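You operate a simulated robot arm through the tools that you are given. There is no shell and no other tool. Be economical: measure what you need, move in short steps, check, and stop when the job is done.

You run a simulated robot arm. Do the job below in one go: nothing can be reset, and whatever is moved stays where it is left.

TASK
Open the drawer of the sorting bench, take the rolled pink bag on the cart end of the counter and put it away in the inside of the sorting bench's drawer, then shut the drawer. Then take the herb tub and put it on the foot of the bed. Then shut the fridge door. Then open the short drawer, put the hot-water bottle in the inside of the short drawer, then shut the drawer. Then take the roll holder and leave it on the yellow table plate. Then take the lidless jar on the table and put it away on the crate shelf. Then fetch the blue cool pack and set it on the foot of the bed. Then put the yoghurt pot on the top of the side table. Then put the brown bottle on the table away on the crate shelf. Then put the jam jar on the middle of the bed. Then push the table drawer shut. Then pull the tool drawer open. The order counts. Set down upright: rolled pink bag, herb tub, hot-water bottle, roll holder, lidless jar, yoghurt pot, brown bottle, jam jar.

Only the result counts: the job must be done as asked and must still hold three seconds after the hand-in. Knocking over, shifting, dropping, spilling or breaking anything else fails it.

THE ROBOT
A 7-joint arm with a vacuum gripper on a trunk, on a base that drives. Base frame: it is fixed to the floor where the robot stands at the start and does not move with it; the origin is under the middle of the robot, x ahead of it, y to its left, z up. Units: cm, degrees, N and s.
With the tool pointing down near the work surface it reaches from about 10 to 58 cm from the robot's upright axis, wherever it stands. Its first joint turns from -69.0 to 172.0 degrees. Places, roughly: blue cool pack (13x6x3 cm) [-270, 80, 80]; brown bottle [-250, 25, 75]; crate shelf [40, -80, 40]; drawer of the sorting bench [60, 0, 70]; foot of the bed [-140, 350, 60]; fridge door [-420, 270, 40]; herb tub [-375, 300, 100]; hot-water bottle (10x10x19 cm) [-190, 390, 60]; inside of the short drawer [-130, 380, 10]; inside of the sorting bench's drawer [60, -10, 70]; jam jar [-200, 50, 75]; lidless jar [-300, 100, 75]; middle of the bed [-210, 380, 60]; roll holder (12x12x30 cm) [-290, 310, 90]; rolled pink bag (8x4x5 cm) [-360, 290, 90]; short drawer [-130, 380, 10]; table drawer [-220, 90, 70]; tool drawer [-520, 80, 70]; top of the side table [-130, -200, 80]; yellow table plate (19x19x2 cm) [-220, 350, 60]; yoghurt pot [-275, 50, 75]. Payload 1.06 kg.
Tool frame: the origin (TCP) lies in the middle of the cups' lips, and z points out of the cups. The gripper has 1 cup of 2.4 cm across, covering 2.4 by 2.4 cm (tool x, y); the bellows give 0.8 cm. With the vacuum on, a cup seals on a smooth face that it is pressed against (1 to 4 N); it does not hold porous or soft things. The pull reaches 23 N.
Orientation is that of the tool frame in the base frame, as [roll, pitch, yaw] about the fixed x, y, z axes, in that order (R = Rz(yaw) Ry(pitch) Rx(roll)). With the cups facing straight down, the tool's x points along the base's -x, its y along +y and its z along -z.

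THE INTERFACE
- The arm moves only by the tool play_rows. Its argument "commands" is a list of rows, each a list of 3 entries, a list of its own where there are three numbers: the vacuum: 1 switches it on, -1 off, then the shift along the tool's x, y, z in cm, then the turn, a rotation vector about the tool's x, y, z in degrees. In form: [[valve, [dx, dy, dz], [rx, ry, rz]], ...]. A call has 1 to 20 rows; each row is the pose to reach, as a shift and turn from the pose commanded when the call began, along the tool's axes at that moment. Rows are played at 5 a second. More than 5 cm and 8.6 degrees between two rows, or a gripper value outside its range, and nothing of the call is played. Where a pose cannot be reached the arm comes as near as it can. A force on the tool above 40 N (or 10 N above the force at the start of the call, whichever is more), or a blocked arm, ends the call early, and 0.2 s more pass. The pull builds up within a second once a cup has sealed. Time passes only in rows, and 0.2 s behind the last, so rows that repeat a pose give it time. It gives the time, the measured TCP pose, the force on the tool (base axes) and the pull of the vacuum at its end, in the units of the frame above (readings bear some noise), with the torque about the TCP (base axes, N m) and any sound that the robot's microphone picked up.
- Cameras (640 x 400 px; columns grow to the right, rows downward): "scene" is now at [16.01, -3.64, 110.37]; the picture's right is [-0.53, -0.85, 0.00], its down [-0.71, 0.44, -0.54] and it looks along [0.46, -0.29, -0.84] (base axes); focal length 214 px, centre (320, 200). "wrist" rides on the gripper at [7.8, 1.9, -9.6] in the tool frame; the picture's right is [-0.24, 0.97, 0.00], its down [-0.71, -0.17, -0.68] and it looks along [-0.67, -0.16, 0.73] (tool axes); focal length 243 px, centre (320, 200). There is no depth. A picture from a camera that has moved, and an enlarged one, comes with that camera's place and axes in the base frame and with its lens.
- snapshot(camera): a new picture of that camera. The clock stands still meanwhile.
- raise_lower(by): slides the trunk up (or, below 0, down) by that many cm; the arm and the scene camera ride with it, the base frame stays. It gives what a move gives, with no picture.
- steer(legs): drives the robot by 1 to 6 legs, each [ahead, left, turn to the left] in cm, cm and degrees, along the robot's own axes; the way and the turn of a leg run together, so that a leg with both is an arc; at most 150 cm and 180 degrees a leg. The arm and the cameras ride along, it lands a little off, and it stops where it bumps. It gives what a move gives.
- aim_head(pan, tilt): turns the head with the scene camera to pan (to the left, within 80 degrees either way) and tilt (down, from -29 to 69), counted from straight ahead of the robot. It gives what a move gives.
- zoom(camera, box): a new picture of the part [left, top, right, bottom] of that camera's present view, enlarged. The clock stands still meanwhile.
- job_done(): hands the job in; it is judged then, once.

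Go step by step. Nothing tells you exact positions but the pictures and the camera data: compare them with the known pose of the tool, close in by small moves and look again before you grip or let go. The budget is 577 turns and 360 pictures, counting those below and the enlarged ones. Unless the task says otherwise, let go and move clear before handing in.

The tools are called as a command line: name --argument value ..., lists and objects as JSON in quotes. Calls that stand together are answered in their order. play_rows: Moves the arm, as the interface text tells. Its arguments: {"type":"object","properties":{"commands":{"type":"array","items":{"type":"array"}}},"required":["commands"]} The other tools are called the same way: raise_lower (by) slides the trunk up or down; steer (legs) drives the base; aim_head (pan, tilt) turns the head that bears the scene camera; snapshot (camera) takes a picture; zoom (camera, box) takes an enlarged picture of a part of a camera's view; job_done () hands the job in.

At the start:

```text
clock: 0.0
tcp_pos: [25.75, -30.42, 100.34]
tool_rot: [-180.0, 0.1, -179.9]
wrist_force: [-0.1, -0.4, 0.0]
ft_torque: [0.03, 0.01, 0.01]
pull: 0.1
trunk travel left (down, up): [-30.0, 19.2]
robot x, y, heading: [-0.03, -0.08, -0.1]
head pan, tilt: [-32.0, 57.1]
```

scene: 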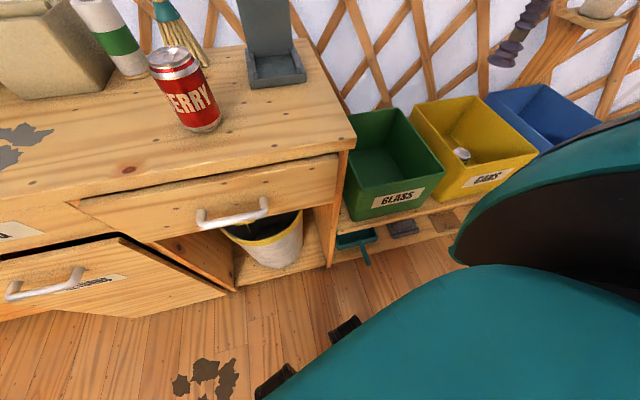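
wrist: 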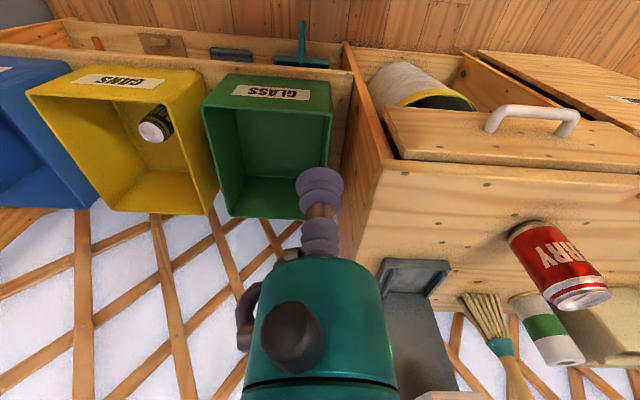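

I see the sorting bench ahead with a drawer that has a white handle, and bins to the right. I'll look around with the head first.

aim_head --pan 0 --tilt 45

snapshot --camera "scene"

aim_head --pan 75 --tilt 20

snapshot --camera "scene"

aim_head --pan -75 --tilt 25

snapshot --camera "scene"

```text
clock: 1.0
tcp_pos: [25.87, -30.39, 100.27]
tool_rot: [-179.9, 0.0, -180.0]
wrist_force: [0.3, 0.6, -0.2]
ft_torque: [0.01, 0.02, 0.0]
pull: 0.0
trunk travel left (down, up): [-30.0, 19.2]
robot x, y, heading: [0.08, 0.07, -0.3]
head pan, tilt: [0.0, 45.0]
```

```text
357 pictures are left
camera scene: at [18.21, 0.05, 111.96], right [0.0, -1.0, 0.0], down [-0.71, 0.0, -0.71], along [0.71, 0.0, -0.71], focal length 214 px, centre (320, 200)
```

scene: 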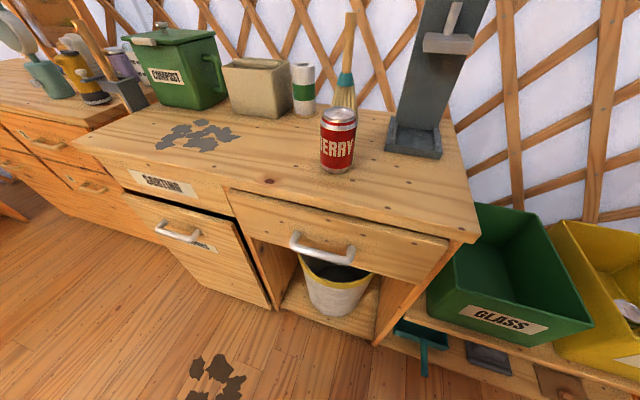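

```text
clock: 2.4
tcp_pos: [25.8, -30.31, 100.35]
tool_rot: [-179.8, 0.0, 180.0]
wrist_force: [0.1, 0.3, -0.4]
ft_torque: [0.0, 0.02, 0.02]
pull: 0.2
trunk travel left (down, up): [-30.0, 19.2]
robot x, y, heading: [0.24, 0.12, -0.1]
head pan, tilt: [75.0, 20.0]
```

```text
356 pictures are left
camera scene: at [12.5, 9.05, 115.83], right [0.97, -0.26, 0.0], down [-0.09, -0.33, -0.94], along [0.24, 0.91, -0.34], focal length 214 px, centre (320, 200)
```

scene: 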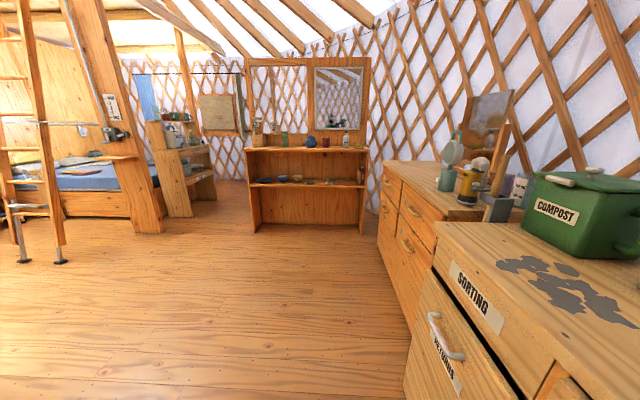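

```text
clock: 4.8
tcp_pos: [25.87, -30.31, 100.31]
tool_rot: [179.9, 0.1, 180.0]
wrist_force: [0.0, 0.0, -1.2]
ft_torque: [0.02, 0.05, 0.01]
pull: 0.0
trunk travel left (down, up): [-30.0, 19.2]
robot x, y, heading: [-0.05, 0.29, 0.1]
head pan, tilt: [-75.0, 25.0]
```

```text
355 pictures are left
camera scene: at [12.47, -8.84, 115.03], right [-0.97, -0.26, 0.0], down [-0.11, 0.41, -0.91], along [0.23, -0.88, -0.42], focal length 214 px, centre (320, 200)
```

scene: 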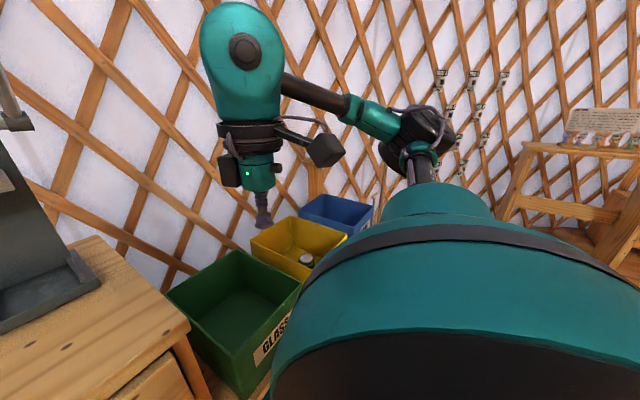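

The bench front is turned about 20° relative to me and its drawer is about 45 cm ahead. I'll turn to face it squarely and look again.

steer --legs '[[0, 0, -19.5]]'

aim_head --pan 20 --tilt 50

snapshot --camera "scene"

raise_lower --by -15

snapshot --camera "scene"

```text
clock: 6.3
tcp_pos: [14.15, -37.24, 100.31]
tool_rot: [180.0, 0.1, 160.4]
wrist_force: [1.1, 0.0, -0.4]
ft_torque: [0.01, 0.01, 0.01]
pull: 0.0
trunk travel left (down, up): [-30.0, 19.2]
robot x, y, heading: [-0.08, -0.08, -19.5]
head pan, tilt: [-75.0, 25.0]
```

```text
clock: 8.0
tcp_pos: [14.21, -37.31, 100.28]
tool_rot: [-179.9, 0.1, 160.4]
wrist_force: [0.2, -0.1, -0.2]
ft_torque: [0.0, 0.02, 0.0]
pull: 0.1
trunk travel left (down, up): [-30.0, 19.2]
robot x, y, heading: [-0.04, 0.1, -19.8]
head pan, tilt: [20.0, 50.0]
```

```text
354 pictures are left
camera scene: at [17.2, -3.29, 111.28], right [0.01, -1.0, 0.0], down [-0.77, 0.0, -0.64], along [0.64, 0.0, -0.77], focal length 214 px, centre (320, 200)
```

scene: 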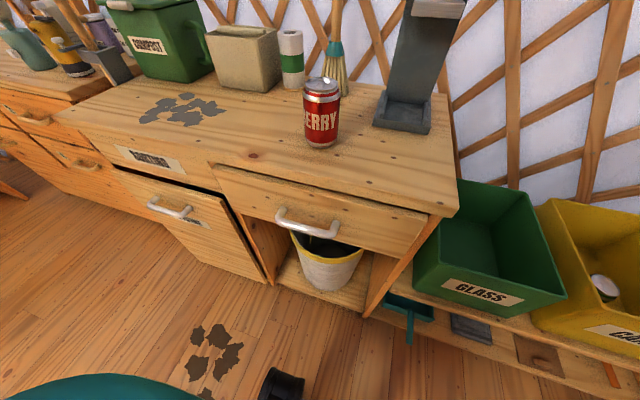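

```text
clock: 9.7
tcp_pos: [14.13, -37.12, 85.34]
tool_rot: [-180.0, 0.2, 160.5]
wrist_force: [-0.4, 0.0, -0.4]
ft_torque: [0.01, 0.01, 0.0]
pull: 0.1
trunk travel left (down, up): [-15.0, 34.2]
robot x, y, heading: [0.04, -0.34, -19.7]
head pan, tilt: [20.0, 50.0]
```

```text
353 pictures are left
camera scene: at [21.18, -4.7, 95.69], right [0.01, -1.0, 0.0], down [-0.77, -0.01, -0.64], along [0.64, 0.0, -0.77], focal length 214 px, centre (320, 200)
```

scene: 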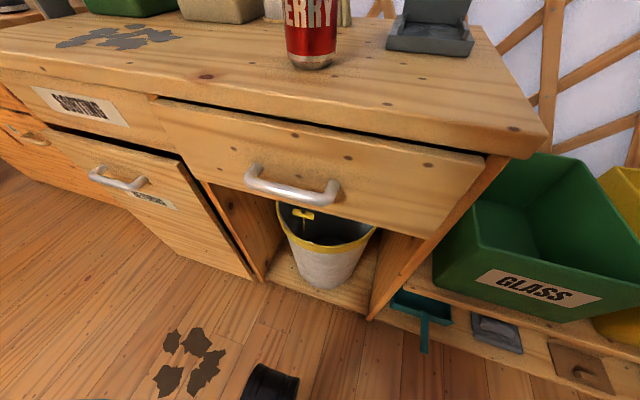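

The drawer front runs from about (39.5,-22.4) to (51.1,18.5) with its top at z≈81. I'll back up, bring the arm in front and turn the cup horizontal.

steer --legs '[[-22, 0, 1.5]]'

play_rows --commands '[[-1, [-2, 4.5, 0], [0, 0, 0]], [-1, [-4, 9, 0], [0, 0, 0]], [-1, [-6, 13.5, 0], [0, 0, 0]], [-1, [-8, 18, 0], [0, 0, 0]], [-1, [-10, 22.5, 0], [0, 0, 0]], [-1, [-12, 27, 0], [0, 0, 0]], [-1, [-14, 31.5, 0], [0, 0, 0]], [-1, [-16, 36, 0], [0, 0, 0]], [-1, [-18, 40, 0], [0, 0, 0]], [-1, [-20, 43, 0], [0, 0, 0]]]'

play_rows --commands '[[-1, [-1, 0, 0], [0, -8, 0]], [-1, [-2, 0, 1], [0, -16, 0]], [-1, [-3, 0, 2], [0, -24, 0]], [-1, [-4, 0, 3], [0, -32, 0]], [-1, [-5, 0, 4], [0, -40, 0]], [-1, [-6, 0, 5], [0, -48, 0]], [-1, [-6, 0, 6], [0, -56, 0]], [-1, [-6, 0, 7], [0, -64, 0]], [-1, [-6, 0, 8], [0, -72, 0]], [-1, [-6, 0, 9], [0, -80, 0]], [-1, [-6, 0, 9], [0, -88, 0]], [-1, [-6, 0, 9], [0, -90, 0]]]'

snapshot --camera "scene"

snapshot --camera "wrist"

```text
clock: 11.4
tcp_pos: [-5.65, -29.7, 85.3]
tool_rot: [-179.9, 0.1, 162.0]
wrist_force: [0.0, 0.0, 0.2]
ft_torque: [0.01, -0.02, -0.03]
pull: 0.0
trunk travel left (down, up): [-15.0, 34.2]
robot x, y, heading: [-20.8, 7.0, -18.3]
head pan, tilt: [20.0, 50.0]
```

```text
clock: 13.6
tcp_pos: [12.97, -9.95, 85.49]
tool_rot: [-179.9, 0.1, 162.2]
wrist_force: [0.3, -0.8, -0.2]
ft_torque: [-0.01, 0.04, -0.01]
pull: 0.1
out of reach, approached as far as the arm can: row 6, 7, 8, 9, 10
trunk travel left (down, up): [-15.0, 34.2]
robot x, y, heading: [-21.28, 6.96, -18.2]
head pan, tilt: [20.0, 50.0]
```

```text
clock: 16.2
tcp_pos: [23.05, -16.89, 82.19]
tool_rot: [174.3, 89.5, 156.4]
wrist_force: [0.2, -0.7, 0.7]
ft_torque: [-0.02, -0.01, -0.01]
pull: 0.0
out of reach, approached as far as the arm can: row 6, 7, 8, 9, 10, 11, 12
trunk travel left (down, up): [-15.0, 34.2]
robot x, y, heading: [-21.18, 7.26, -18.0]
head pan, tilt: [20.0, 50.0]
```

```text
352 pictures are left
camera scene: at [0.43, 2.99, 95.69], right [0.03, -1.0, 0.0], down [-0.77, -0.03, -0.64], along [0.64, 0.02, -0.77], focal length 214 px, centre (320, 200)
```

scene: 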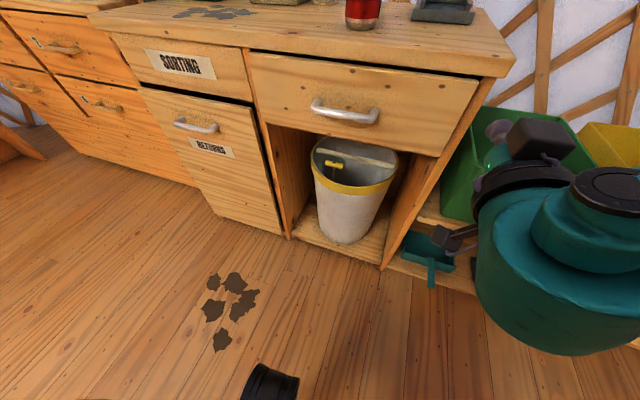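

```text
351 pictures are left
camera wrist: at [14.47, -12.13, 74.4], right [0.3, 0.92, 0.24], down [-0.7, 0.05, 0.71], along [0.65, -0.38, 0.66], focal length 243 px, centre (320, 200)
```

wrist: 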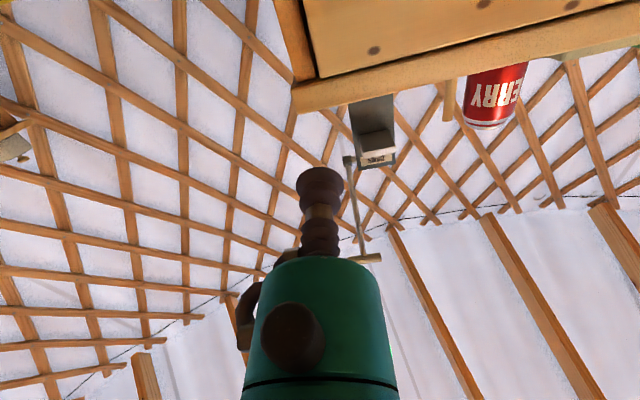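

The arm hit its reach because it was high relative to the shoulder. I'll raise the trunk and bring the tool lower, then shift left with the base.

raise_lower --by 15

play_rows --commands '[[-1, [4, 0, 0], [0, 0, 0]], [-1, [8, 0, 0], [0, 0, 0]], [-1, [12, 0, 0], [0, 0, 0]], [-1, [16, 0, 0], [0, 0, 0]], [-1, [20, 0, 0], [0, 0, 0]], [-1, [20, 4, 0], [0, 0, 0]], [-1, [20, 8, 0], [0, 0, 0]]]'

steer --legs '[[0, 24, 0]]'

snapshot --camera "scene"

snapshot --camera "wrist"

```text
clock: 18.0
tcp_pos: [20.09, -15.9, 103.09]
tool_rot: [0.1, 81.8, -18.0]
wrist_force: [-0.9, -1.0, -0.1]
ft_torque: [0.01, 0.0, 0.02]
pull: 0.0
trunk travel left (down, up): [-30.0, 19.2]
robot x, y, heading: [-20.62, 7.14, -18.1]
head pan, tilt: [20.0, 50.0]
```

```text
clock: 19.6
tcp_pos: [20.28, -16.9, 102.67]
tool_rot: [0.5, 82.0, -17.7]
wrist_force: [-1.0, 0.1, -0.3]
ft_torque: [-0.03, 0.0, -0.03]
pull: 0.1
out of reach, approached as far as the arm can: row 1, 2, 3, 4, 5, 6, 7
trunk travel left (down, up): [-30.0, 19.2]
robot x, y, heading: [-20.96, 6.93, -17.9]
head pan, tilt: [20.0, 50.0]
```

```text
clock: 21.3
tcp_pos: [27.6, 5.98, 102.57]
tool_rot: [0.1, 82.0, -18.0]
wrist_force: [-0.1, 0.1, 1.1]
ft_torque: [-0.05, 0.01, -0.01]
pull: 0.0
trunk travel left (down, up): [-30.0, 19.2]
robot x, y, heading: [-12.91, 29.49, -17.9]
head pan, tilt: [20.0, 50.0]
```

```text
350 pictures are left
camera scene: at [3.86, 27.17, 111.28], right [0.03, -1.0, 0.0], down [-0.77, -0.03, -0.64], along [0.64, 0.02, -0.77], focal length 214 px, centre (320, 200)
```

scene: 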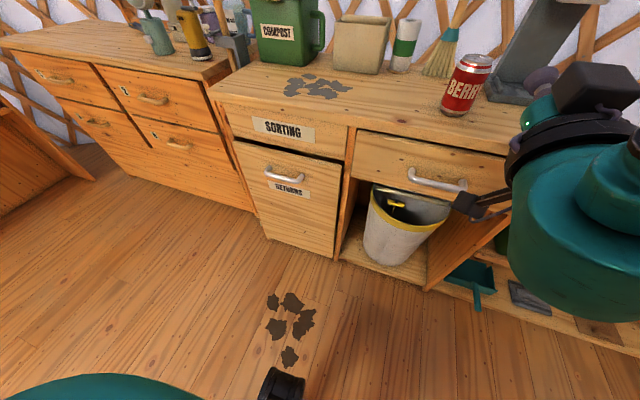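

```text
349 pictures are left
camera wrist: at [20.11, 10.22, 93.6], right [0.27, 0.93, 0.23], down [-0.79, 0.08, 0.61], along [0.55, -0.35, 0.76], focal length 243 px, centre (320, 200)
```

wrist: 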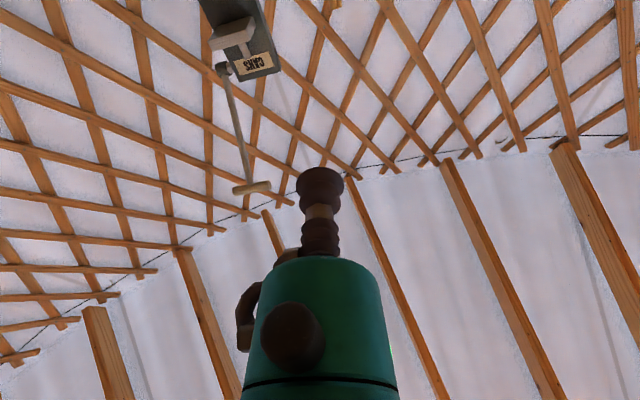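

The arm seems to be stuck in an odd configuration. I'll look at it before commanding more.

aim_head --pan -60 --tilt 30

snapshot --camera "scene"

```text
clock: 22.9
tcp_pos: [27.61, 5.99, 102.63]
tool_rot: [0.3, 82.0, -17.9]
wrist_force: [-0.3, 0.2, -0.7]
ft_torque: [-0.03, -0.01, 0.04]
pull: 0.0
trunk travel left (down, up): [-30.0, 19.2]
robot x, y, heading: [-13.27, 30.33, -18.0]
head pan, tilt: [-60.0, 30.0]
```

```text
348 pictures are left
camera scene: at [-1.96, 18.03, 114.23], right [-0.98, -0.21, 0.0], down [-0.1, 0.49, -0.87], along [0.18, -0.85, -0.5], focal length 214 px, centre (320, 200)
```

scene: 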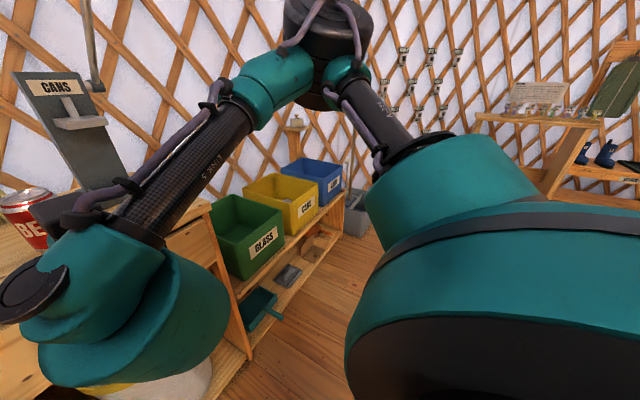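

The elbow hangs far out to the right, near the first joint's limit. I'll check what the commanded pose is with a null move and retract toward the trunk.

play_rows --commands '[[-1, [0, 0, 0], [0, 0, 0]]]'

play_rows --commands '[[-1, [0, 0, -3], [0, 0, 0]], [-1, [0, 0, -6], [0, 0, 0]], [-1, [0, 0, -9], [0, 0, 0]]]'

```text
clock: 23.3
tcp_pos: [27.47, 5.91, 102.64]
tool_rot: [0.2, 82.0, -17.8]
wrist_force: [-0.1, 0.0, 0.3]
ft_torque: [0.01, -0.01, 0.01]
pull: 0.0
trunk travel left (down, up): [-30.0, 19.2]
robot x, y, heading: [-13.5, 29.97, -18.3]
head pan, tilt: [-60.0, 30.0]
```

```text
clock: 24.1
tcp_pos: [27.64, 5.96, 102.65]
tool_rot: [0.3, 82.0, -17.8]
wrist_force: [-0.3, 0.3, 0.3]
ft_torque: [-0.03, -0.03, 0.0]
pull: 0.1
out of reach, approached as far as the arm can: row 1, 2, 3
trunk travel left (down, up): [-30.0, 19.2]
robot x, y, heading: [-13.39, 30.14, -18.2]
head pan, tilt: [-60.0, 30.0]
```

play_rows --commands '[[-1, [0, 0, 0], [0, 8, 0]], [-1, [0, 0, 0], [0, 16, 0]], [-1, [0, 0, 0], [0, 24, 0]], [-1, [0, 0, 0], [0, 32, 0]]]'

play_rows --commands '[[-1, [0, -3, 0], [0, 0, 0]], [-1, [0, -6, 0], [0, 0, 0]]]'

play_rows --commands '[[-1, [0, 0, 3], [0, 0, 0]], [-1, [0, 0, 6], [0, 0, 0]]]'

play_rows --commands '[[-1, [-3, 0, 0], [0, 0, 0]], [-1, [-6, 0, 0], [0, 0, 0]]]'

```text
clock: 25.1
tcp_pos: [27.43, 5.95, 102.56]
tool_rot: [179.8, 65.9, 161.8]
wrist_force: [-1.3, 0.1, 1.0]
ft_torque: [0.01, -0.02, 0.01]
pull: 0.0
trunk travel left (down, up): [-30.0, 19.2]
robot x, y, heading: [-13.22, 30.32, -18.1]
head pan, tilt: [-60.0, 30.0]
```

```text
clock: 25.7
tcp_pos: [25.69, 0.12, 102.53]
tool_rot: [179.9, 66.0, 161.8]
wrist_force: [0.6, -0.1, -0.2]
ft_torque: [0.01, 0.01, 0.02]
pull: 0.0
trunk travel left (down, up): [-30.0, 19.2]
robot x, y, heading: [-13.53, 29.8, -18.1]
head pan, tilt: [-60.0, 30.0]
```

```text
clock: 26.3
tcp_pos: [30.87, -1.48, 100.13]
tool_rot: [179.8, 66.1, 161.8]
wrist_force: [-0.3, 0.4, 0.2]
ft_torque: [0.0, -0.02, -0.02]
pull: 0.1
trunk travel left (down, up): [-30.0, 19.2]
robot x, y, heading: [-13.52, 30.07, -18.0]
head pan, tilt: [-60.0, 30.0]
```

```text
clock: 26.9
tcp_pos: [33.08, -2.14, 105.64]
tool_rot: [179.9, 66.0, 161.9]
wrist_force: [0.6, 0.0, -0.7]
ft_torque: [0.0, -0.01, -0.01]
pull: 0.2
trunk travel left (down, up): [-30.0, 19.2]
robot x, y, heading: [-13.31, 29.79, -18.0]
head pan, tilt: [-60.0, 30.0]
```

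The arm moves again now that it isn't pitched past horizontal. I'll swing it left as a turn about the robot's axis.

play_rows --commands '[[-1, [-0.49, 4.77, 1.1], [-4.57, 0, -2.03]], [-1, [-0.81, 9.6, 1.82], [-9.14, 0, -4.07]], [-1, [-0.96, 14.5, 2.15], [-13.7, 0, -6.1]], [-1, [-0.92, 19.4, 2.07], [-18.3, 0, -8.1]]]'

play_rows --commands '[[-1, [1.8, 0, 0.8], [0, 0, 0]], [-1, [3.7, 0, 1.6], [0, 0, 0]], [-1, [5.5, 0, 2.4], [0, 0, 0]], [-1, [7.3, 0, 3.3], [0, 0, 0]], [-1, [9.1, 0, 4.1], [0, 0, 0]]]'

aim_head --pan 0 --tilt 50

snapshot --camera "scene"

```text
clock: 27.9
tcp_pos: [38.45, 11.9, 110.05]
tool_rot: [-179.8, 66.1, -177.9]
wrist_force: [-0.8, -0.3, -0.4]
ft_torque: [-0.03, 0.04, -0.01]
pull: 0.1
out of reach, approached as far as the arm can: row 3, 4
trunk travel left (down, up): [-30.0, 19.2]
robot x, y, heading: [-13.41, 30.12, -18.0]
head pan, tilt: [-60.0, 30.0]
```

```text
clock: 29.1
tcp_pos: [38.81, 11.71, 99.97]
tool_rot: [179.8, 65.9, -178.3]
wrist_force: [-0.1, 0.1, -0.2]
ft_torque: [0.05, -0.03, 0.01]
pull: 0.0
trunk travel left (down, up): [-30.0, 19.2]
robot x, y, heading: [-13.35, 30.1, -18.1]
head pan, tilt: [-60.0, 30.0]
```

```text
clock: 30.4
tcp_pos: [38.72, 11.8, 100.02]
tool_rot: [179.8, 66.0, -178.2]
wrist_force: [0.6, -0.2, 0.6]
ft_torque: [-0.03, -0.01, -0.01]
pull: 0.0
trunk travel left (down, up): [-30.0, 19.2]
robot x, y, heading: [-13.18, 29.81, -18.4]
head pan, tilt: [0.0, 50.0]
```

```text
347 pictures are left
camera scene: at [3.48, 24.49, 111.28], right [-0.31, -0.95, 0.0], down [-0.73, 0.24, -0.64], along [0.61, -0.2, -0.77], focal length 214 px, centre (320, 200)
```

scene: 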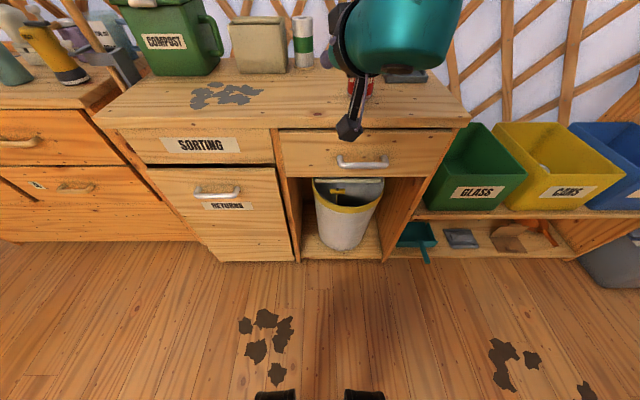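

The view confirms my heading is square to the bench. I'll lower the tool to drawer height, keeping clear of the front, then square it up.

play_rows --commands '[[-1, [2.85, 0, -2.0], [0, 0, 0]], [-1, [4, 0, -5.5], [0, 0, 0]], [-1, [7.5, 0, -3.9], [0, 0, 0]], [-1, [11, 0, -2.6], [0, 0, 0]], [-1, [14.5, 0, -1.2], [0, 0, 0]], [-1, [18, 0, 0.4], [0, 0, 0]], [-1, [21.5, 0, 1.9], [0, 0, 0]], [-1, [25, 0, 3.5], [0, 0, 0]], [-1, [26.6, 0, 4.2], [0, 0, 0]]]'

play_rows --commands '[[-1, [0, 0, 0], [6.2, 0, 2.8]], [-1, [0, 0, 0], [12.4, 0, 5.5]], [-1, [0, 0, 0], [18.5, 0, 8.2]]]'

play_rows --commands '[[-1, [0, 0, 0], [0, -8, 0]], [-1, [0, 0, 0], [0, -16, 0]], [-1, [0, 0, 0], [0, -24, 0]]]'

snapshot --camera "scene"

snapshot --camera "wrist"

```text
clock: 32.4
tcp_pos: [31.76, 11.29, 82.9]
tool_rot: [179.8, 65.9, -178.2]
wrist_force: [0.2, -0.6, 0.6]
ft_torque: [-0.02, 0.04, 0.0]
pull: 0.1
out of reach, approached as far as the arm can: row 7, 8, 9
trunk travel left (down, up): [-30.0, 19.2]
robot x, y, heading: [-13.21, 29.74, -18.0]
head pan, tilt: [0.0, 50.0]
```

```text
clock: 33.2
tcp_pos: [31.29, 9.36, 83.61]
tool_rot: [180.0, 65.9, 161.5]
wrist_force: [0.0, -0.7, -0.4]
ft_torque: [0.0, 0.02, 0.01]
pull: 0.1
out of reach, approached as far as the arm can: row 2, 3
trunk travel left (down, up): [-30.0, 19.2]
robot x, y, heading: [-13.17, 29.47, -18.0]
head pan, tilt: [0.0, 50.0]
```

```text
clock: 34.0
tcp_pos: [29.63, 4.6, 93.31]
tool_rot: [179.5, 84.1, 160.9]
wrist_force: [0.0, -0.6, -0.6]
ft_torque: [-0.04, -0.03, -0.02]
pull: 0.0
out of reach, approached as far as the arm can: row 1, 2, 3
trunk travel left (down, up): [-30.0, 19.2]
robot x, y, heading: [-13.67, 30.03, -18.1]
head pan, tilt: [0.0, 50.0]
```

```text
346 pictures are left
camera scene: at [3.5, 24.48, 111.27], right [-0.31, -0.95, 0.0], down [-0.73, 0.24, -0.64], along [0.61, -0.2, -0.77], focal length 214 px, centre (320, 200)
```

scene: 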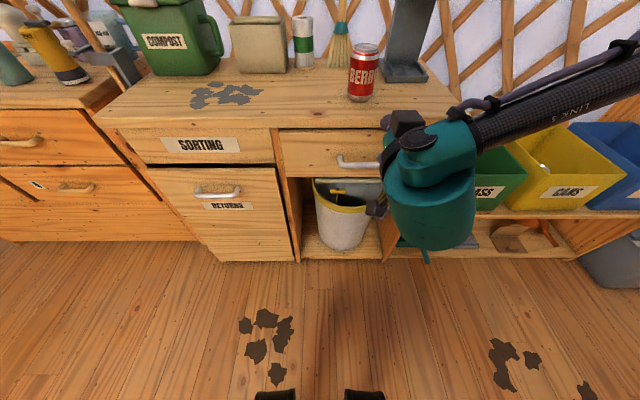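

```text
345 pictures are left
camera wrist: at [20.44, 9.63, 86.58], right [0.33, 0.91, 0.23], down [-0.63, 0.03, 0.77], along [0.7, -0.41, 0.59], focal length 243 px, centre (320, 200)
```

wrist: 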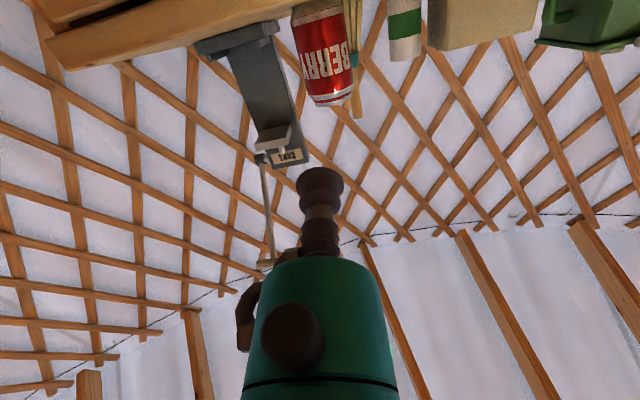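

A level tool works when it is near shoulder height (z≈97 at this trunk height). So I'll level it there and lower the trunk to drawer height.

play_rows --commands '[[-1, [-2, 0, 0], [0, 0, 0]], [-1, [-3.5, 0, 0], [0, -3, 0]], [-1, [-3.5, 0, 0], [0, -6, 0]]]'

raise_lower --by -22.5

```text
clock: 34.8
tcp_pos: [29.98, 4.56, 97.48]
tool_rot: [170.7, 89.8, 152.2]
wrist_force: [0.5, -0.9, -0.7]
ft_torque: [0.04, -0.01, 0.0]
pull: 0.1
out of reach, approached as far as the arm can: row 3
trunk travel left (down, up): [-30.0, 19.2]
robot x, y, heading: [-13.51, 29.78, -18.0]
head pan, tilt: [0.0, 50.0]
```

```text
clock: 37.1
tcp_pos: [32.47, 3.77, 69.21]
tool_rot: [-179.6, 83.3, 161.8]
wrist_force: [0.7, 0.1, -1.3]
ft_torque: [0.01, -0.01, 0.0]
pull: 0.0
trunk travel left (down, up): [-7.5, 41.7]
robot x, y, heading: [-13.56, 29.93, -17.9]
head pan, tilt: [0.0, 50.0]
```

play_rows --commands '[[-1, [-2.2, 0, 0], [0, 0, 0]], [-1, [-4.5, 0, 0], [0, -3, 0]], [-1, [-4.5, 0, 0], [0, -6.7, 0]]]'

snapshot --camera "scene"

snapshot --camera "wrist"

```text
clock: 38.0
tcp_pos: [32.98, 3.67, 73.75]
tool_rot: [-44.2, 89.9, -62.8]
wrist_force: [-0.1, 0.4, 0.0]
ft_torque: [0.01, -0.01, 0.0]
pull: 0.0
trunk travel left (down, up): [-7.5, 41.7]
robot x, y, heading: [-13.61, 29.76, -17.9]
head pan, tilt: [0.0, 50.0]
```

```text
344 pictures are left
camera scene: at [10.18, 22.32, 87.09], right [-0.31, -0.95, 0.0], down [-0.73, 0.24, -0.64], along [0.61, -0.2, -0.77], focal length 214 px, centre (320, 200)
```

scene: 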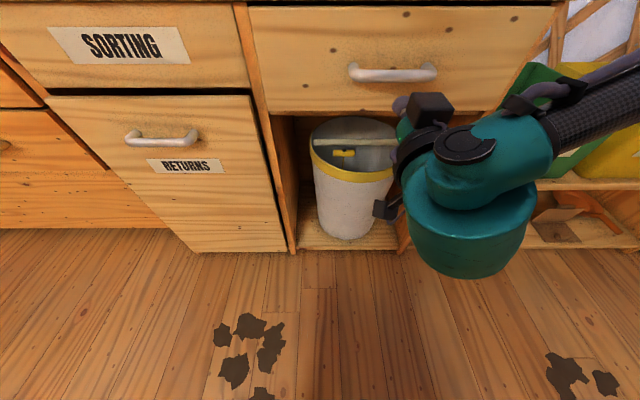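

```text
343 pictures are left
camera wrist: at [24.42, 8.36, 65.87], right [0.31, 0.92, 0.23], down [-0.7, 0.06, 0.71], along [0.64, -0.38, 0.67], focal length 243 px, centre (320, 200)
```

wrist: 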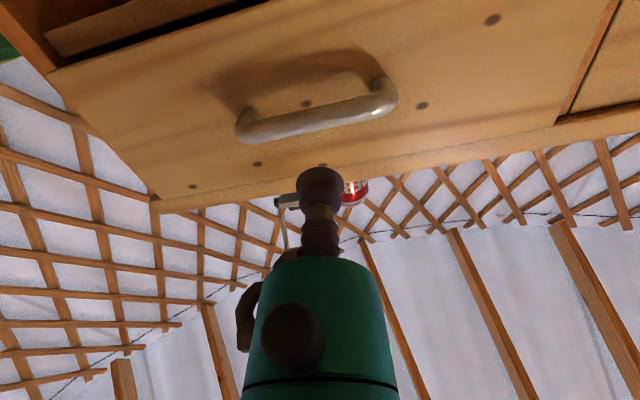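

The cup is level at z≈73.8 and aims at the handle. I'll shift the base 13 cm left to aim at clear wood and drive forward.

steer --legs '[[0, 13, 0], [9, 0, 0]]'

snapshot --camera "scene"

snapshot --camera "wrist"

```text
clock: 39.9
tcp_pos: [45.52, 13.19, 73.57]
tool_rot: [-91.0, 90.0, -109.7]
wrist_force: [-0.6, 0.6, -0.8]
ft_torque: [-0.02, -0.02, 0.02]
pull: 0.1
trunk travel left (down, up): [-7.5, 41.7]
robot x, y, heading: [-1.0, 39.44, -18.4]
head pan, tilt: [0.0, 50.0]
```

```text
342 pictures are left
camera scene: at [22.72, 31.95, 87.09], right [-0.31, -0.95, 0.0], down [-0.73, 0.24, -0.64], along [0.61, -0.2, -0.77], focal length 214 px, centre (320, 200)
```

scene: 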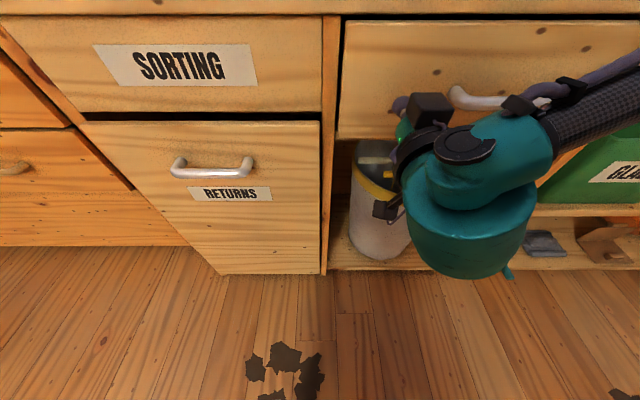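

```text
341 pictures are left
camera wrist: at [36.95, 18.01, 65.85], right [0.31, 0.92, 0.23], down [-0.7, 0.06, 0.71], along [0.64, -0.38, 0.67], focal length 243 px, centre (320, 200)
```

wrist: 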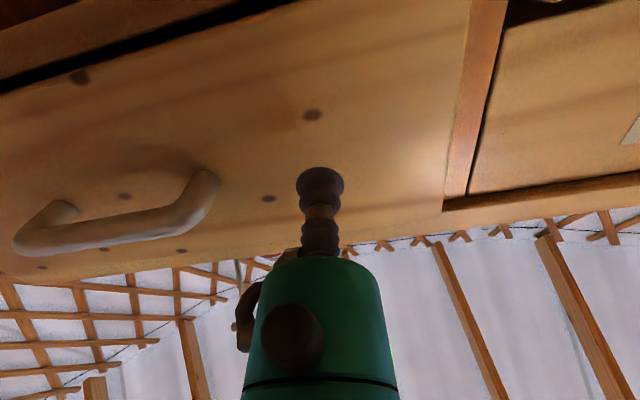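

Clear wood is ahead, left of the handle and about 4 cm away. I'll approach with vacuum on.

play_rows --commands '[[1, [0, 0, 1], [0, 0, 0]], [1, [0, 0, 2], [0, 0, 0]], [1, [0, 0, 2.7], [0, 0, 0]], [1, [0, 0, 3.3], [0, 0, 0]]]'

```text
clock: 40.9
tcp_pos: [48.39, 12.31, 74.02]
tool_rot: [-171.8, 89.4, 169.6]
wrist_force: [-12.3, 3.7, -3.9]
ft_torque: [0.26, -0.19, 0.14]
pull: 22.9
out of reach, approached as far as the arm can: row 3, 4
trunk travel left (down, up): [-7.5, 41.7]
robot x, y, heading: [-1.0, 39.4, -18.0]
head pan, tilt: [0.0, 50.0]
```

Sealed. I'll pull the drawer out by backing the base.

steer --legs '[[-5, 0, 0]]'

snapshot --camera "wrist"

```text
clock: 41.9
tcp_pos: [43.79, 13.75, 74.11]
tool_rot: [-170.0, 89.6, 171.5]
wrist_force: [-2.8, -0.7, -3.1]
ft_torque: [-0.25, 0.01, 0.07]
pull: 23.0
trunk travel left (down, up): [-7.5, 41.7]
robot x, y, heading: [-5.91, 41.15, -17.6]
head pan, tilt: [0.0, 50.0]
```

```text
340 pictures are left
camera wrist: at [35.22, 18.5, 66.27], right [0.31, 0.92, 0.23], down [-0.7, 0.06, 0.71], along [0.64, -0.39, 0.66], focal length 243 px, centre (320, 200)
```

wrist: 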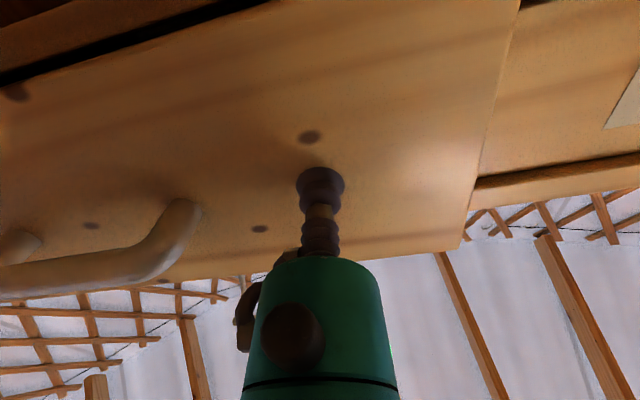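

The drawer follows. I'll continue in steps.

steer --legs '[[-7, 0, 0]]'

steer --legs '[[-7, 0, 0]]'

snapshot --camera "scene"

```text
clock: 42.9
tcp_pos: [37.3, 15.82, 74.09]
tool_rot: [-165.8, 89.6, 175.5]
wrist_force: [-3.1, -3.4, -1.3]
ft_torque: [-0.23, 0.01, 0.08]
pull: 23.3
trunk travel left (down, up): [-7.5, 41.7]
robot x, y, heading: [-11.8, 43.14, -17.8]
head pan, tilt: [0.0, 50.0]
```

```text
clock: 43.9
tcp_pos: [30.64, 18.06, 73.98]
tool_rot: [-161.2, 89.5, -179.9]
wrist_force: [-3.7, -2.6, -0.2]
ft_torque: [-0.19, 0.05, 0.13]
pull: 23.1
trunk travel left (down, up): [-7.5, 41.7]
robot x, y, heading: [-18.75, 45.38, -17.8]
head pan, tilt: [0.0, 50.0]
```

```text
339 pictures are left
camera scene: at [4.8, 37.74, 87.09], right [-0.31, -0.95, 0.0], down [-0.73, 0.24, -0.64], along [0.61, -0.2, -0.77], focal length 214 px, centre (320, 200)
```

scene: 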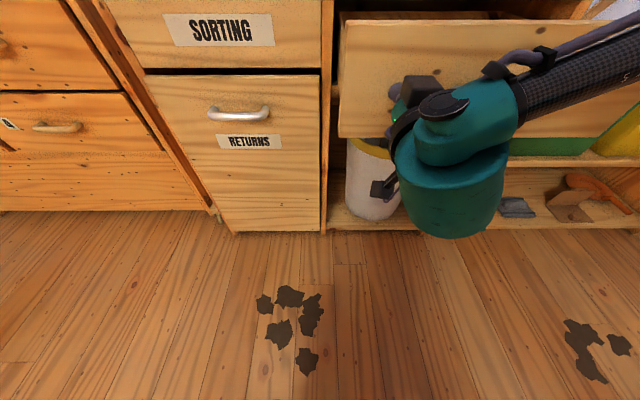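

steer --legs '[[-5, 0, 0]]'

steer --legs '[[-4, 0, 0]]'

```text
clock: 44.8
tcp_pos: [25.87, 19.56, 74.08]
tool_rot: [-156.9, 89.5, -175.5]
wrist_force: [-3.7, -1.8, 0.1]
ft_torque: [-0.24, -0.02, 0.13]
pull: 23.2
trunk travel left (down, up): [-7.5, 41.7]
robot x, y, heading: [-23.76, 46.82, -18.1]
head pan, tilt: [0.0, 50.0]
```

```text
clock: 45.7
tcp_pos: [22.09, 20.75, 74.03]
tool_rot: [-151.6, 89.6, -170.3]
wrist_force: [-3.7, -2.3, 4.1]
ft_torque: [-0.22, 0.04, 0.09]
pull: 22.6
trunk travel left (down, up): [-7.5, 41.7]
robot x, y, heading: [-27.4, 48.51, -18.0]
head pan, tilt: [0.0, 50.0]
```

The drawer is open about 28 cm, which is plenty. I'll release and back away.

play_rows --commands '[[-1, [0, 0, 0], [0, 0, 0]], [-1, [0, 0, 0], [0, 0, 0]], [-1, [0, 0, 0], [0, 0, 0]], [-1, [0, 0, 0], [0, 0, 0]]]'

steer --legs '[[-12, 0, 0]]'

raise_lower --by 22.5

aim_head --pan 0 --tilt 40

snapshot --camera "scene"

```text
clock: 46.7
tcp_pos: [22.08, 20.72, 73.97]
tool_rot: [-152.8, 89.4, -171.6]
wrist_force: [0.2, 0.3, -0.2]
ft_torque: [-0.01, 0.0, -0.02]
pull: 0.0
trunk travel left (down, up): [-7.5, 41.7]
robot x, y, heading: [-27.51, 48.18, -18.2]
head pan, tilt: [0.0, 50.0]
```

```text
clock: 47.9
tcp_pos: [10.77, 24.48, 74.07]
tool_rot: [-153.0, 89.5, -171.7]
wrist_force: [0.4, -0.5, -0.1]
ft_torque: [-0.01, 0.0, 0.0]
pull: 0.0
trunk travel left (down, up): [-7.5, 41.7]
robot x, y, heading: [-38.64, 51.93, -18.0]
head pan, tilt: [0.0, 50.0]
```

```text
clock: 50.3
tcp_pos: [5.74, 26.03, 106.31]
tool_rot: [-0.2, 78.7, -19.0]
wrist_force: [-0.1, 0.0, -0.5]
ft_torque: [-0.01, 0.02, 0.03]
pull: 0.0
trunk travel left (down, up): [-30.0, 19.2]
robot x, y, heading: [-38.86, 51.86, -17.8]
head pan, tilt: [0.0, 50.0]
```

```text
clock: 51.0
tcp_pos: [5.61, 26.02, 106.28]
tool_rot: [-0.2, 78.7, -19.1]
wrist_force: [0.6, 0.6, 0.5]
ft_torque: [-0.02, 0.0, -0.02]
pull: 0.1
trunk travel left (down, up): [-30.0, 19.2]
robot x, y, heading: [-38.54, 51.77, -18.1]
head pan, tilt: [0.0, 40.0]
```

```text
338 pictures are left
camera scene: at [-20.97, 46.11, 112.69], right [-0.31, -0.95, 0.0], down [-0.61, 0.2, -0.77], along [0.73, -0.24, -0.64], focal length 214 px, centre (320, 200)
```

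scene: 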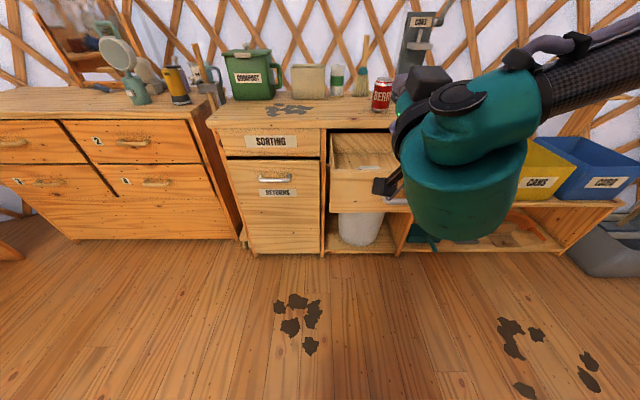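

The drawer is open. Now I'll return the tool to facing down in a compact pose and look over the room toward the counter.

play_rows --commands '[[-1, [0, 0, 0], [0, 8, 0]], [-1, [1, 0, 0], [0, 16, 0]], [-1, [2, 0, 0], [0, 24, 0]], [-1, [3, 0, -1], [0, 32, 0]], [-1, [4, -2, -3], [0, 40, 0]], [-1, [5, -4, -5], [0, 48, 0]], [-1, [6, -6, -7], [0, 56, 0]], [-1, [6, -8, -9], [0, 64, 0]], [-1, [6, -10, -11], [0, 72, 0]], [-1, [6, -12, -13], [0, 80, 0]], [-1, [6, -14, -15], [0, 88, 0]], [-1, [6, -16, -17], [0, 96, 0]], [-1, [6, -17, -18], [0, 101, 0]]]'

aim_head --pan 80 --tilt 15

snapshot --camera "scene"

```text
clock: 53.8
tcp_pos: [-15.5, 15.19, 96.91]
tool_rot: [-180.0, 0.3, 161.2]
wrist_force: [-0.4, 1.0, -0.9]
ft_torque: [0.0, 0.0, 0.0]
pull: 0.0
trunk travel left (down, up): [-30.0, 19.2]
robot x, y, heading: [-38.78, 52.17, -18.3]
head pan, tilt: [0.0, 40.0]
```

```text
clock: 55.3
tcp_pos: [-15.43, 15.16, 96.81]
tool_rot: [-179.9, 0.3, 161.2]
wrist_force: [-0.2, 0.2, 0.2]
ft_torque: [-0.02, 0.0, 0.0]
pull: 0.1
trunk travel left (down, up): [-30.0, 19.2]
robot x, y, heading: [-38.7, 51.76, -18.0]
head pan, tilt: [80.0, 15.0]
```

```text
337 pictures are left
camera scene: at [-24.65, 56.98, 116.65], right [0.88, -0.47, 0.0], down [-0.12, -0.23, -0.97], along [0.45, 0.85, -0.26], focal length 214 px, centre (320, 200)
```

scene: 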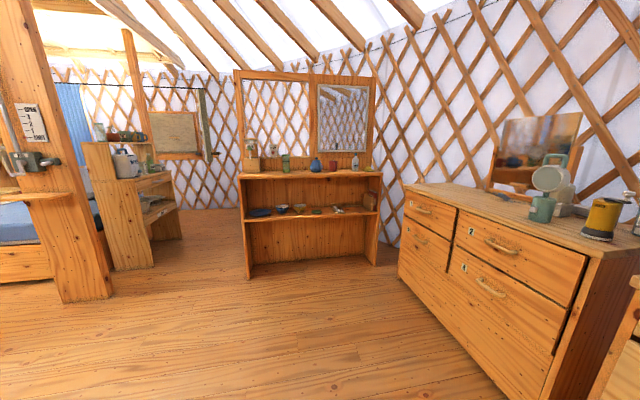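

I'll turn to face the far side of the room and scan.

steer --legs '[[-10, 0, 0], [0, 0, 163]]'

aim_head --pan 0 --tilt 15

snapshot --camera "scene"

aim_head --pan 60 --tilt 15

snapshot --camera "scene"

aim_head --pan -50 --tilt 15

snapshot --camera "scene"

```text
clock: 63.2
tcp_pos: [-59.48, 96.84, 96.81]
tool_rot: [-179.9, 0.3, -36.1]
wrist_force: [0.3, 0.1, 0.3]
ft_torque: [-0.01, 0.0, -0.02]
pull: 0.1
trunk travel left (down, up): [-30.0, 19.2]
robot x, y, heading: [-48.18, 54.89, 144.9]
head pan, tilt: [80.0, 15.0]
```

```text
clock: 64.7
tcp_pos: [-59.52, 96.77, 96.97]
tool_rot: [-180.0, 0.3, -36.1]
wrist_force: [0.0, -0.3, 0.1]
ft_torque: [0.02, 0.02, -0.01]
pull: 0.1
trunk travel left (down, up): [-30.0, 19.2]
robot x, y, heading: [-48.38, 54.97, 144.9]
head pan, tilt: [0.0, 15.0]
```

```text
336 pictures are left
camera scene: at [-64.17, 66.27, 116.65], right [0.58, 0.82, 0.0], down [0.21, -0.15, -0.97], along [-0.79, 0.56, -0.26], focal length 214 px, centre (320, 200)
```

scene: 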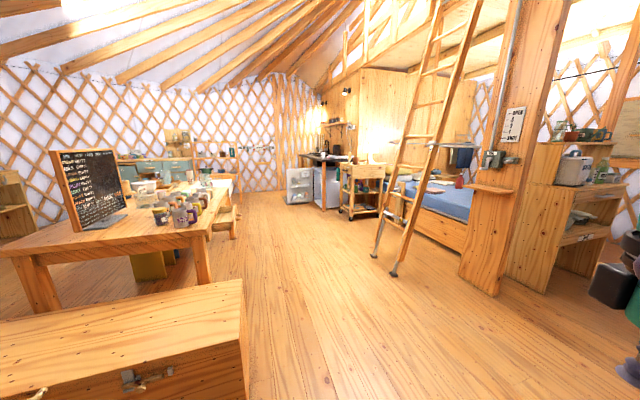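

```text
clock: 66.0
tcp_pos: [-59.55, 96.72, 96.85]
tool_rot: [-179.9, 0.2, -36.1]
wrist_force: [0.5, 1.1, -0.1]
ft_torque: [0.02, -0.01, 0.0]
pull: 0.0
trunk travel left (down, up): [-30.0, 19.2]
robot x, y, heading: [-48.57, 54.86, 144.7]
head pan, tilt: [60.0, 15.0]
```

```text
335 pictures are left
camera scene: at [-65.04, 56.98, 116.65], right [-0.42, 0.91, 0.0], down [0.24, 0.11, -0.97], along [-0.88, -0.4, -0.26], focal length 214 px, centre (320, 200)
```

scene: 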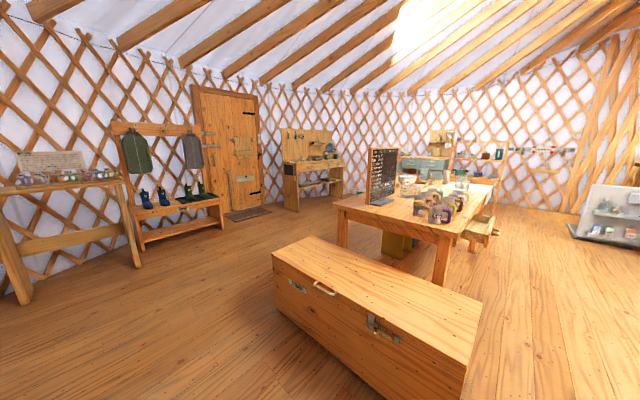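

```text
clock: 67.9
tcp_pos: [-59.54, 96.78, 96.8]
tool_rot: [-179.9, 0.3, -36.0]
wrist_force: [0.1, 0.6, -0.2]
ft_torque: [0.01, -0.02, 0.0]
pull: 0.1
trunk travel left (down, up): [-30.0, 19.2]
robot x, y, heading: [-47.98, 54.67, 144.8]
head pan, tilt: [-50.0, 15.0]
```

```text
334 pictures are left
camera scene: at [-57.31, 70.18, 116.65], right [1.0, 0.08, 0.0], down [0.02, -0.26, -0.97], along [-0.08, 0.96, -0.26], focal length 214 px, centre (320, 200)
```

scene: 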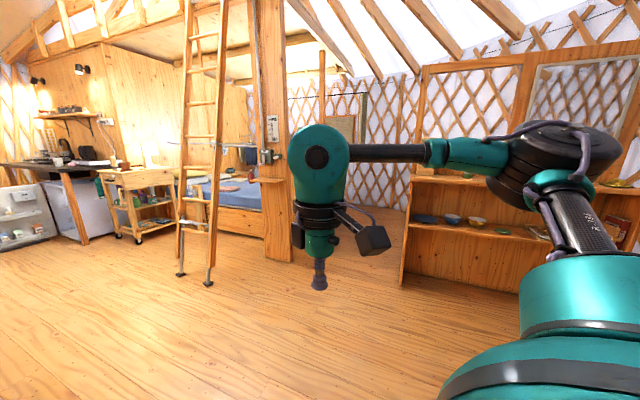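

The way to the kitchen corner is clear between the table and the ladder. I'll drive there and look again.

steer --legs '[[0, 0, 4], [140, 0, 0], [110, 0, 0]]'

aim_head --pan 0 --tilt 25

snapshot --camera "scene"

aim_head --pan -55 --tilt 25

snapshot --camera "scene"

```text
clock: 80.6
tcp_pos: [-275.14, 227.88, 96.8]
tool_rot: [-180.0, 0.2, -33.3]
wrist_force: [-0.6, -0.1, 0.3]
ft_torque: [-0.02, 0.0, 0.0]
pull: 0.1
trunk travel left (down, up): [-30.0, 19.2]
robot x, y, heading: [-261.69, 186.68, 147.4]
head pan, tilt: [-50.0, 15.0]
```

```text
clock: 81.8
tcp_pos: [-275.17, 227.87, 96.95]
tool_rot: [180.0, 0.3, -33.2]
wrist_force: [-0.7, -1.5, 0.3]
ft_torque: [-0.01, 0.01, -0.01]
pull: 0.1
trunk travel left (down, up): [-30.0, 19.2]
robot x, y, heading: [-261.92, 186.16, 147.6]
head pan, tilt: [0.0, 25.0]
```

```text
333 pictures are left
camera scene: at [-278.2, 197.09, 115.03], right [0.54, 0.84, 0.0], down [0.36, -0.23, -0.91], along [-0.76, 0.49, -0.42], focal length 214 px, centre (320, 200)
```

scene: 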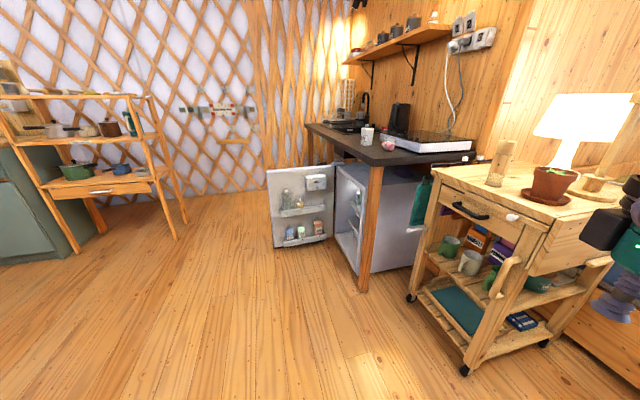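

```text
clock: 83.0
tcp_pos: [-275.1, 227.71, 96.99]
tool_rot: [180.0, 0.4, -33.3]
wrist_force: [0.0, -0.6, -0.1]
ft_torque: [0.0, 0.01, -0.04]
pull: 0.0
trunk travel left (down, up): [-30.0, 19.2]
robot x, y, heading: [-261.88, 186.26, 147.5]
head pan, tilt: [-55.0, 25.0]
```

```text
332 pictures are left
camera scene: at [-270.85, 201.35, 115.03], right [1.0, 0.05, 0.0], down [0.02, -0.42, -0.91], along [-0.04, 0.91, -0.42], focal length 214 px, centre (320, 200)
```

scene: 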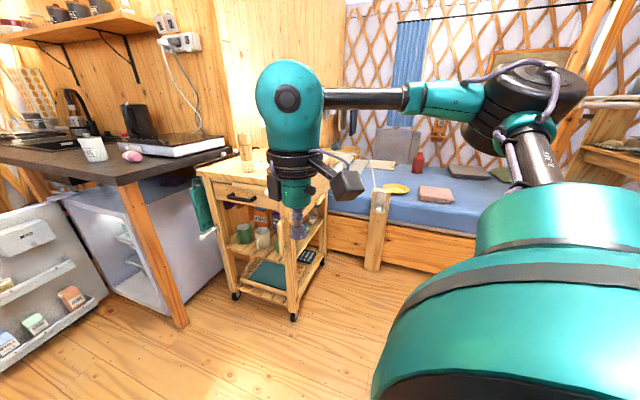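

I see the pink roll and a white tub at the counter's cart end. I'll zoom in.

zoom --camera "scene" --box '[40, 100, 240, 225]'

zoom --camera "scene" --box '[330, 120, 530, 245]'

```text
3.20 times, centred on (140, 162) of scene
camera zoom: at [-270.85, 201.35, 115.03], right [1.0, 0.05, 0.0], down [0.02, -0.42, -0.91], along [-0.04, 0.91, -0.42], focal length 686 px, centre (896, 320)
```

zoom: 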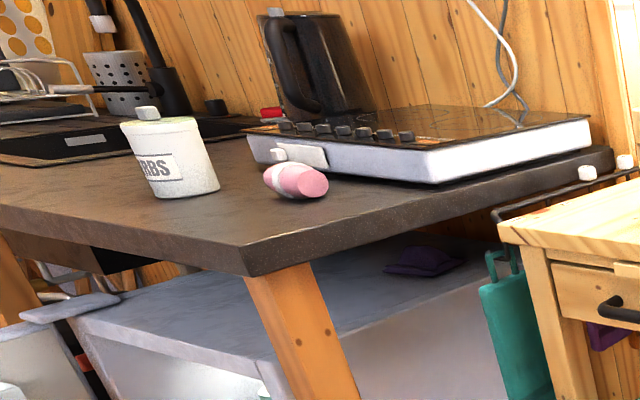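

```text
3.20 times, centred on (430, 182) of scene
camera zoom: at [-270.85, 201.35, 115.03], right [1.0, 0.05, 0.0], down [0.02, -0.42, -0.91], along [-0.04, 0.91, -0.42], focal length 686 px, centre (-32, 256)
```

zoom: 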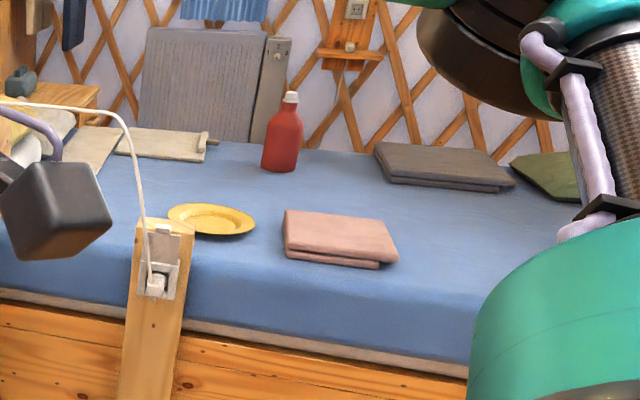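

Bag and herb tub are close to the counter's corner. I'll turn here in open space to face the counter (heading ≈66°), then slide left along it.

steer --legs '[[0, 0, -81.5], [0, 95, 0]]'

aim_head --pan 10 --tilt 35

snapshot --camera "scene"

```text
clock: 91.4
tcp_pos: [-309.72, 244.13, 96.87]
tool_rot: [180.0, 0.3, -114.5]
wrist_force: [0.0, -0.1, -0.9]
ft_torque: [-0.02, 0.02, 0.01]
pull: 0.2
trunk travel left (down, up): [-30.0, 19.2]
robot x, y, heading: [-348.59, 224.96, 66.1]
head pan, tilt: [-55.0, 25.0]
```

```text
clock: 92.8
tcp_pos: [-309.83, 244.07, 96.82]
tool_rot: [-179.9, 0.4, -114.5]
wrist_force: [-0.9, -0.5, -0.3]
ft_torque: [-0.01, 0.03, -0.01]
pull: 0.1
trunk travel left (down, up): [-30.0, 19.2]
robot x, y, heading: [-348.42, 224.91, 66.1]
head pan, tilt: [10.0, 35.0]
```

```text
329 pictures are left
camera scene: at [-342.34, 242.6, 113.45], right [0.97, -0.24, 0.0], down [-0.14, -0.56, -0.82], along [0.2, 0.8, -0.57], focal length 214 px, centre (320, 200)
```

scene: 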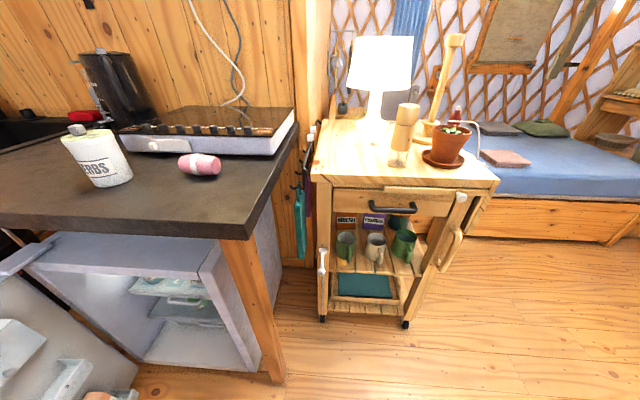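

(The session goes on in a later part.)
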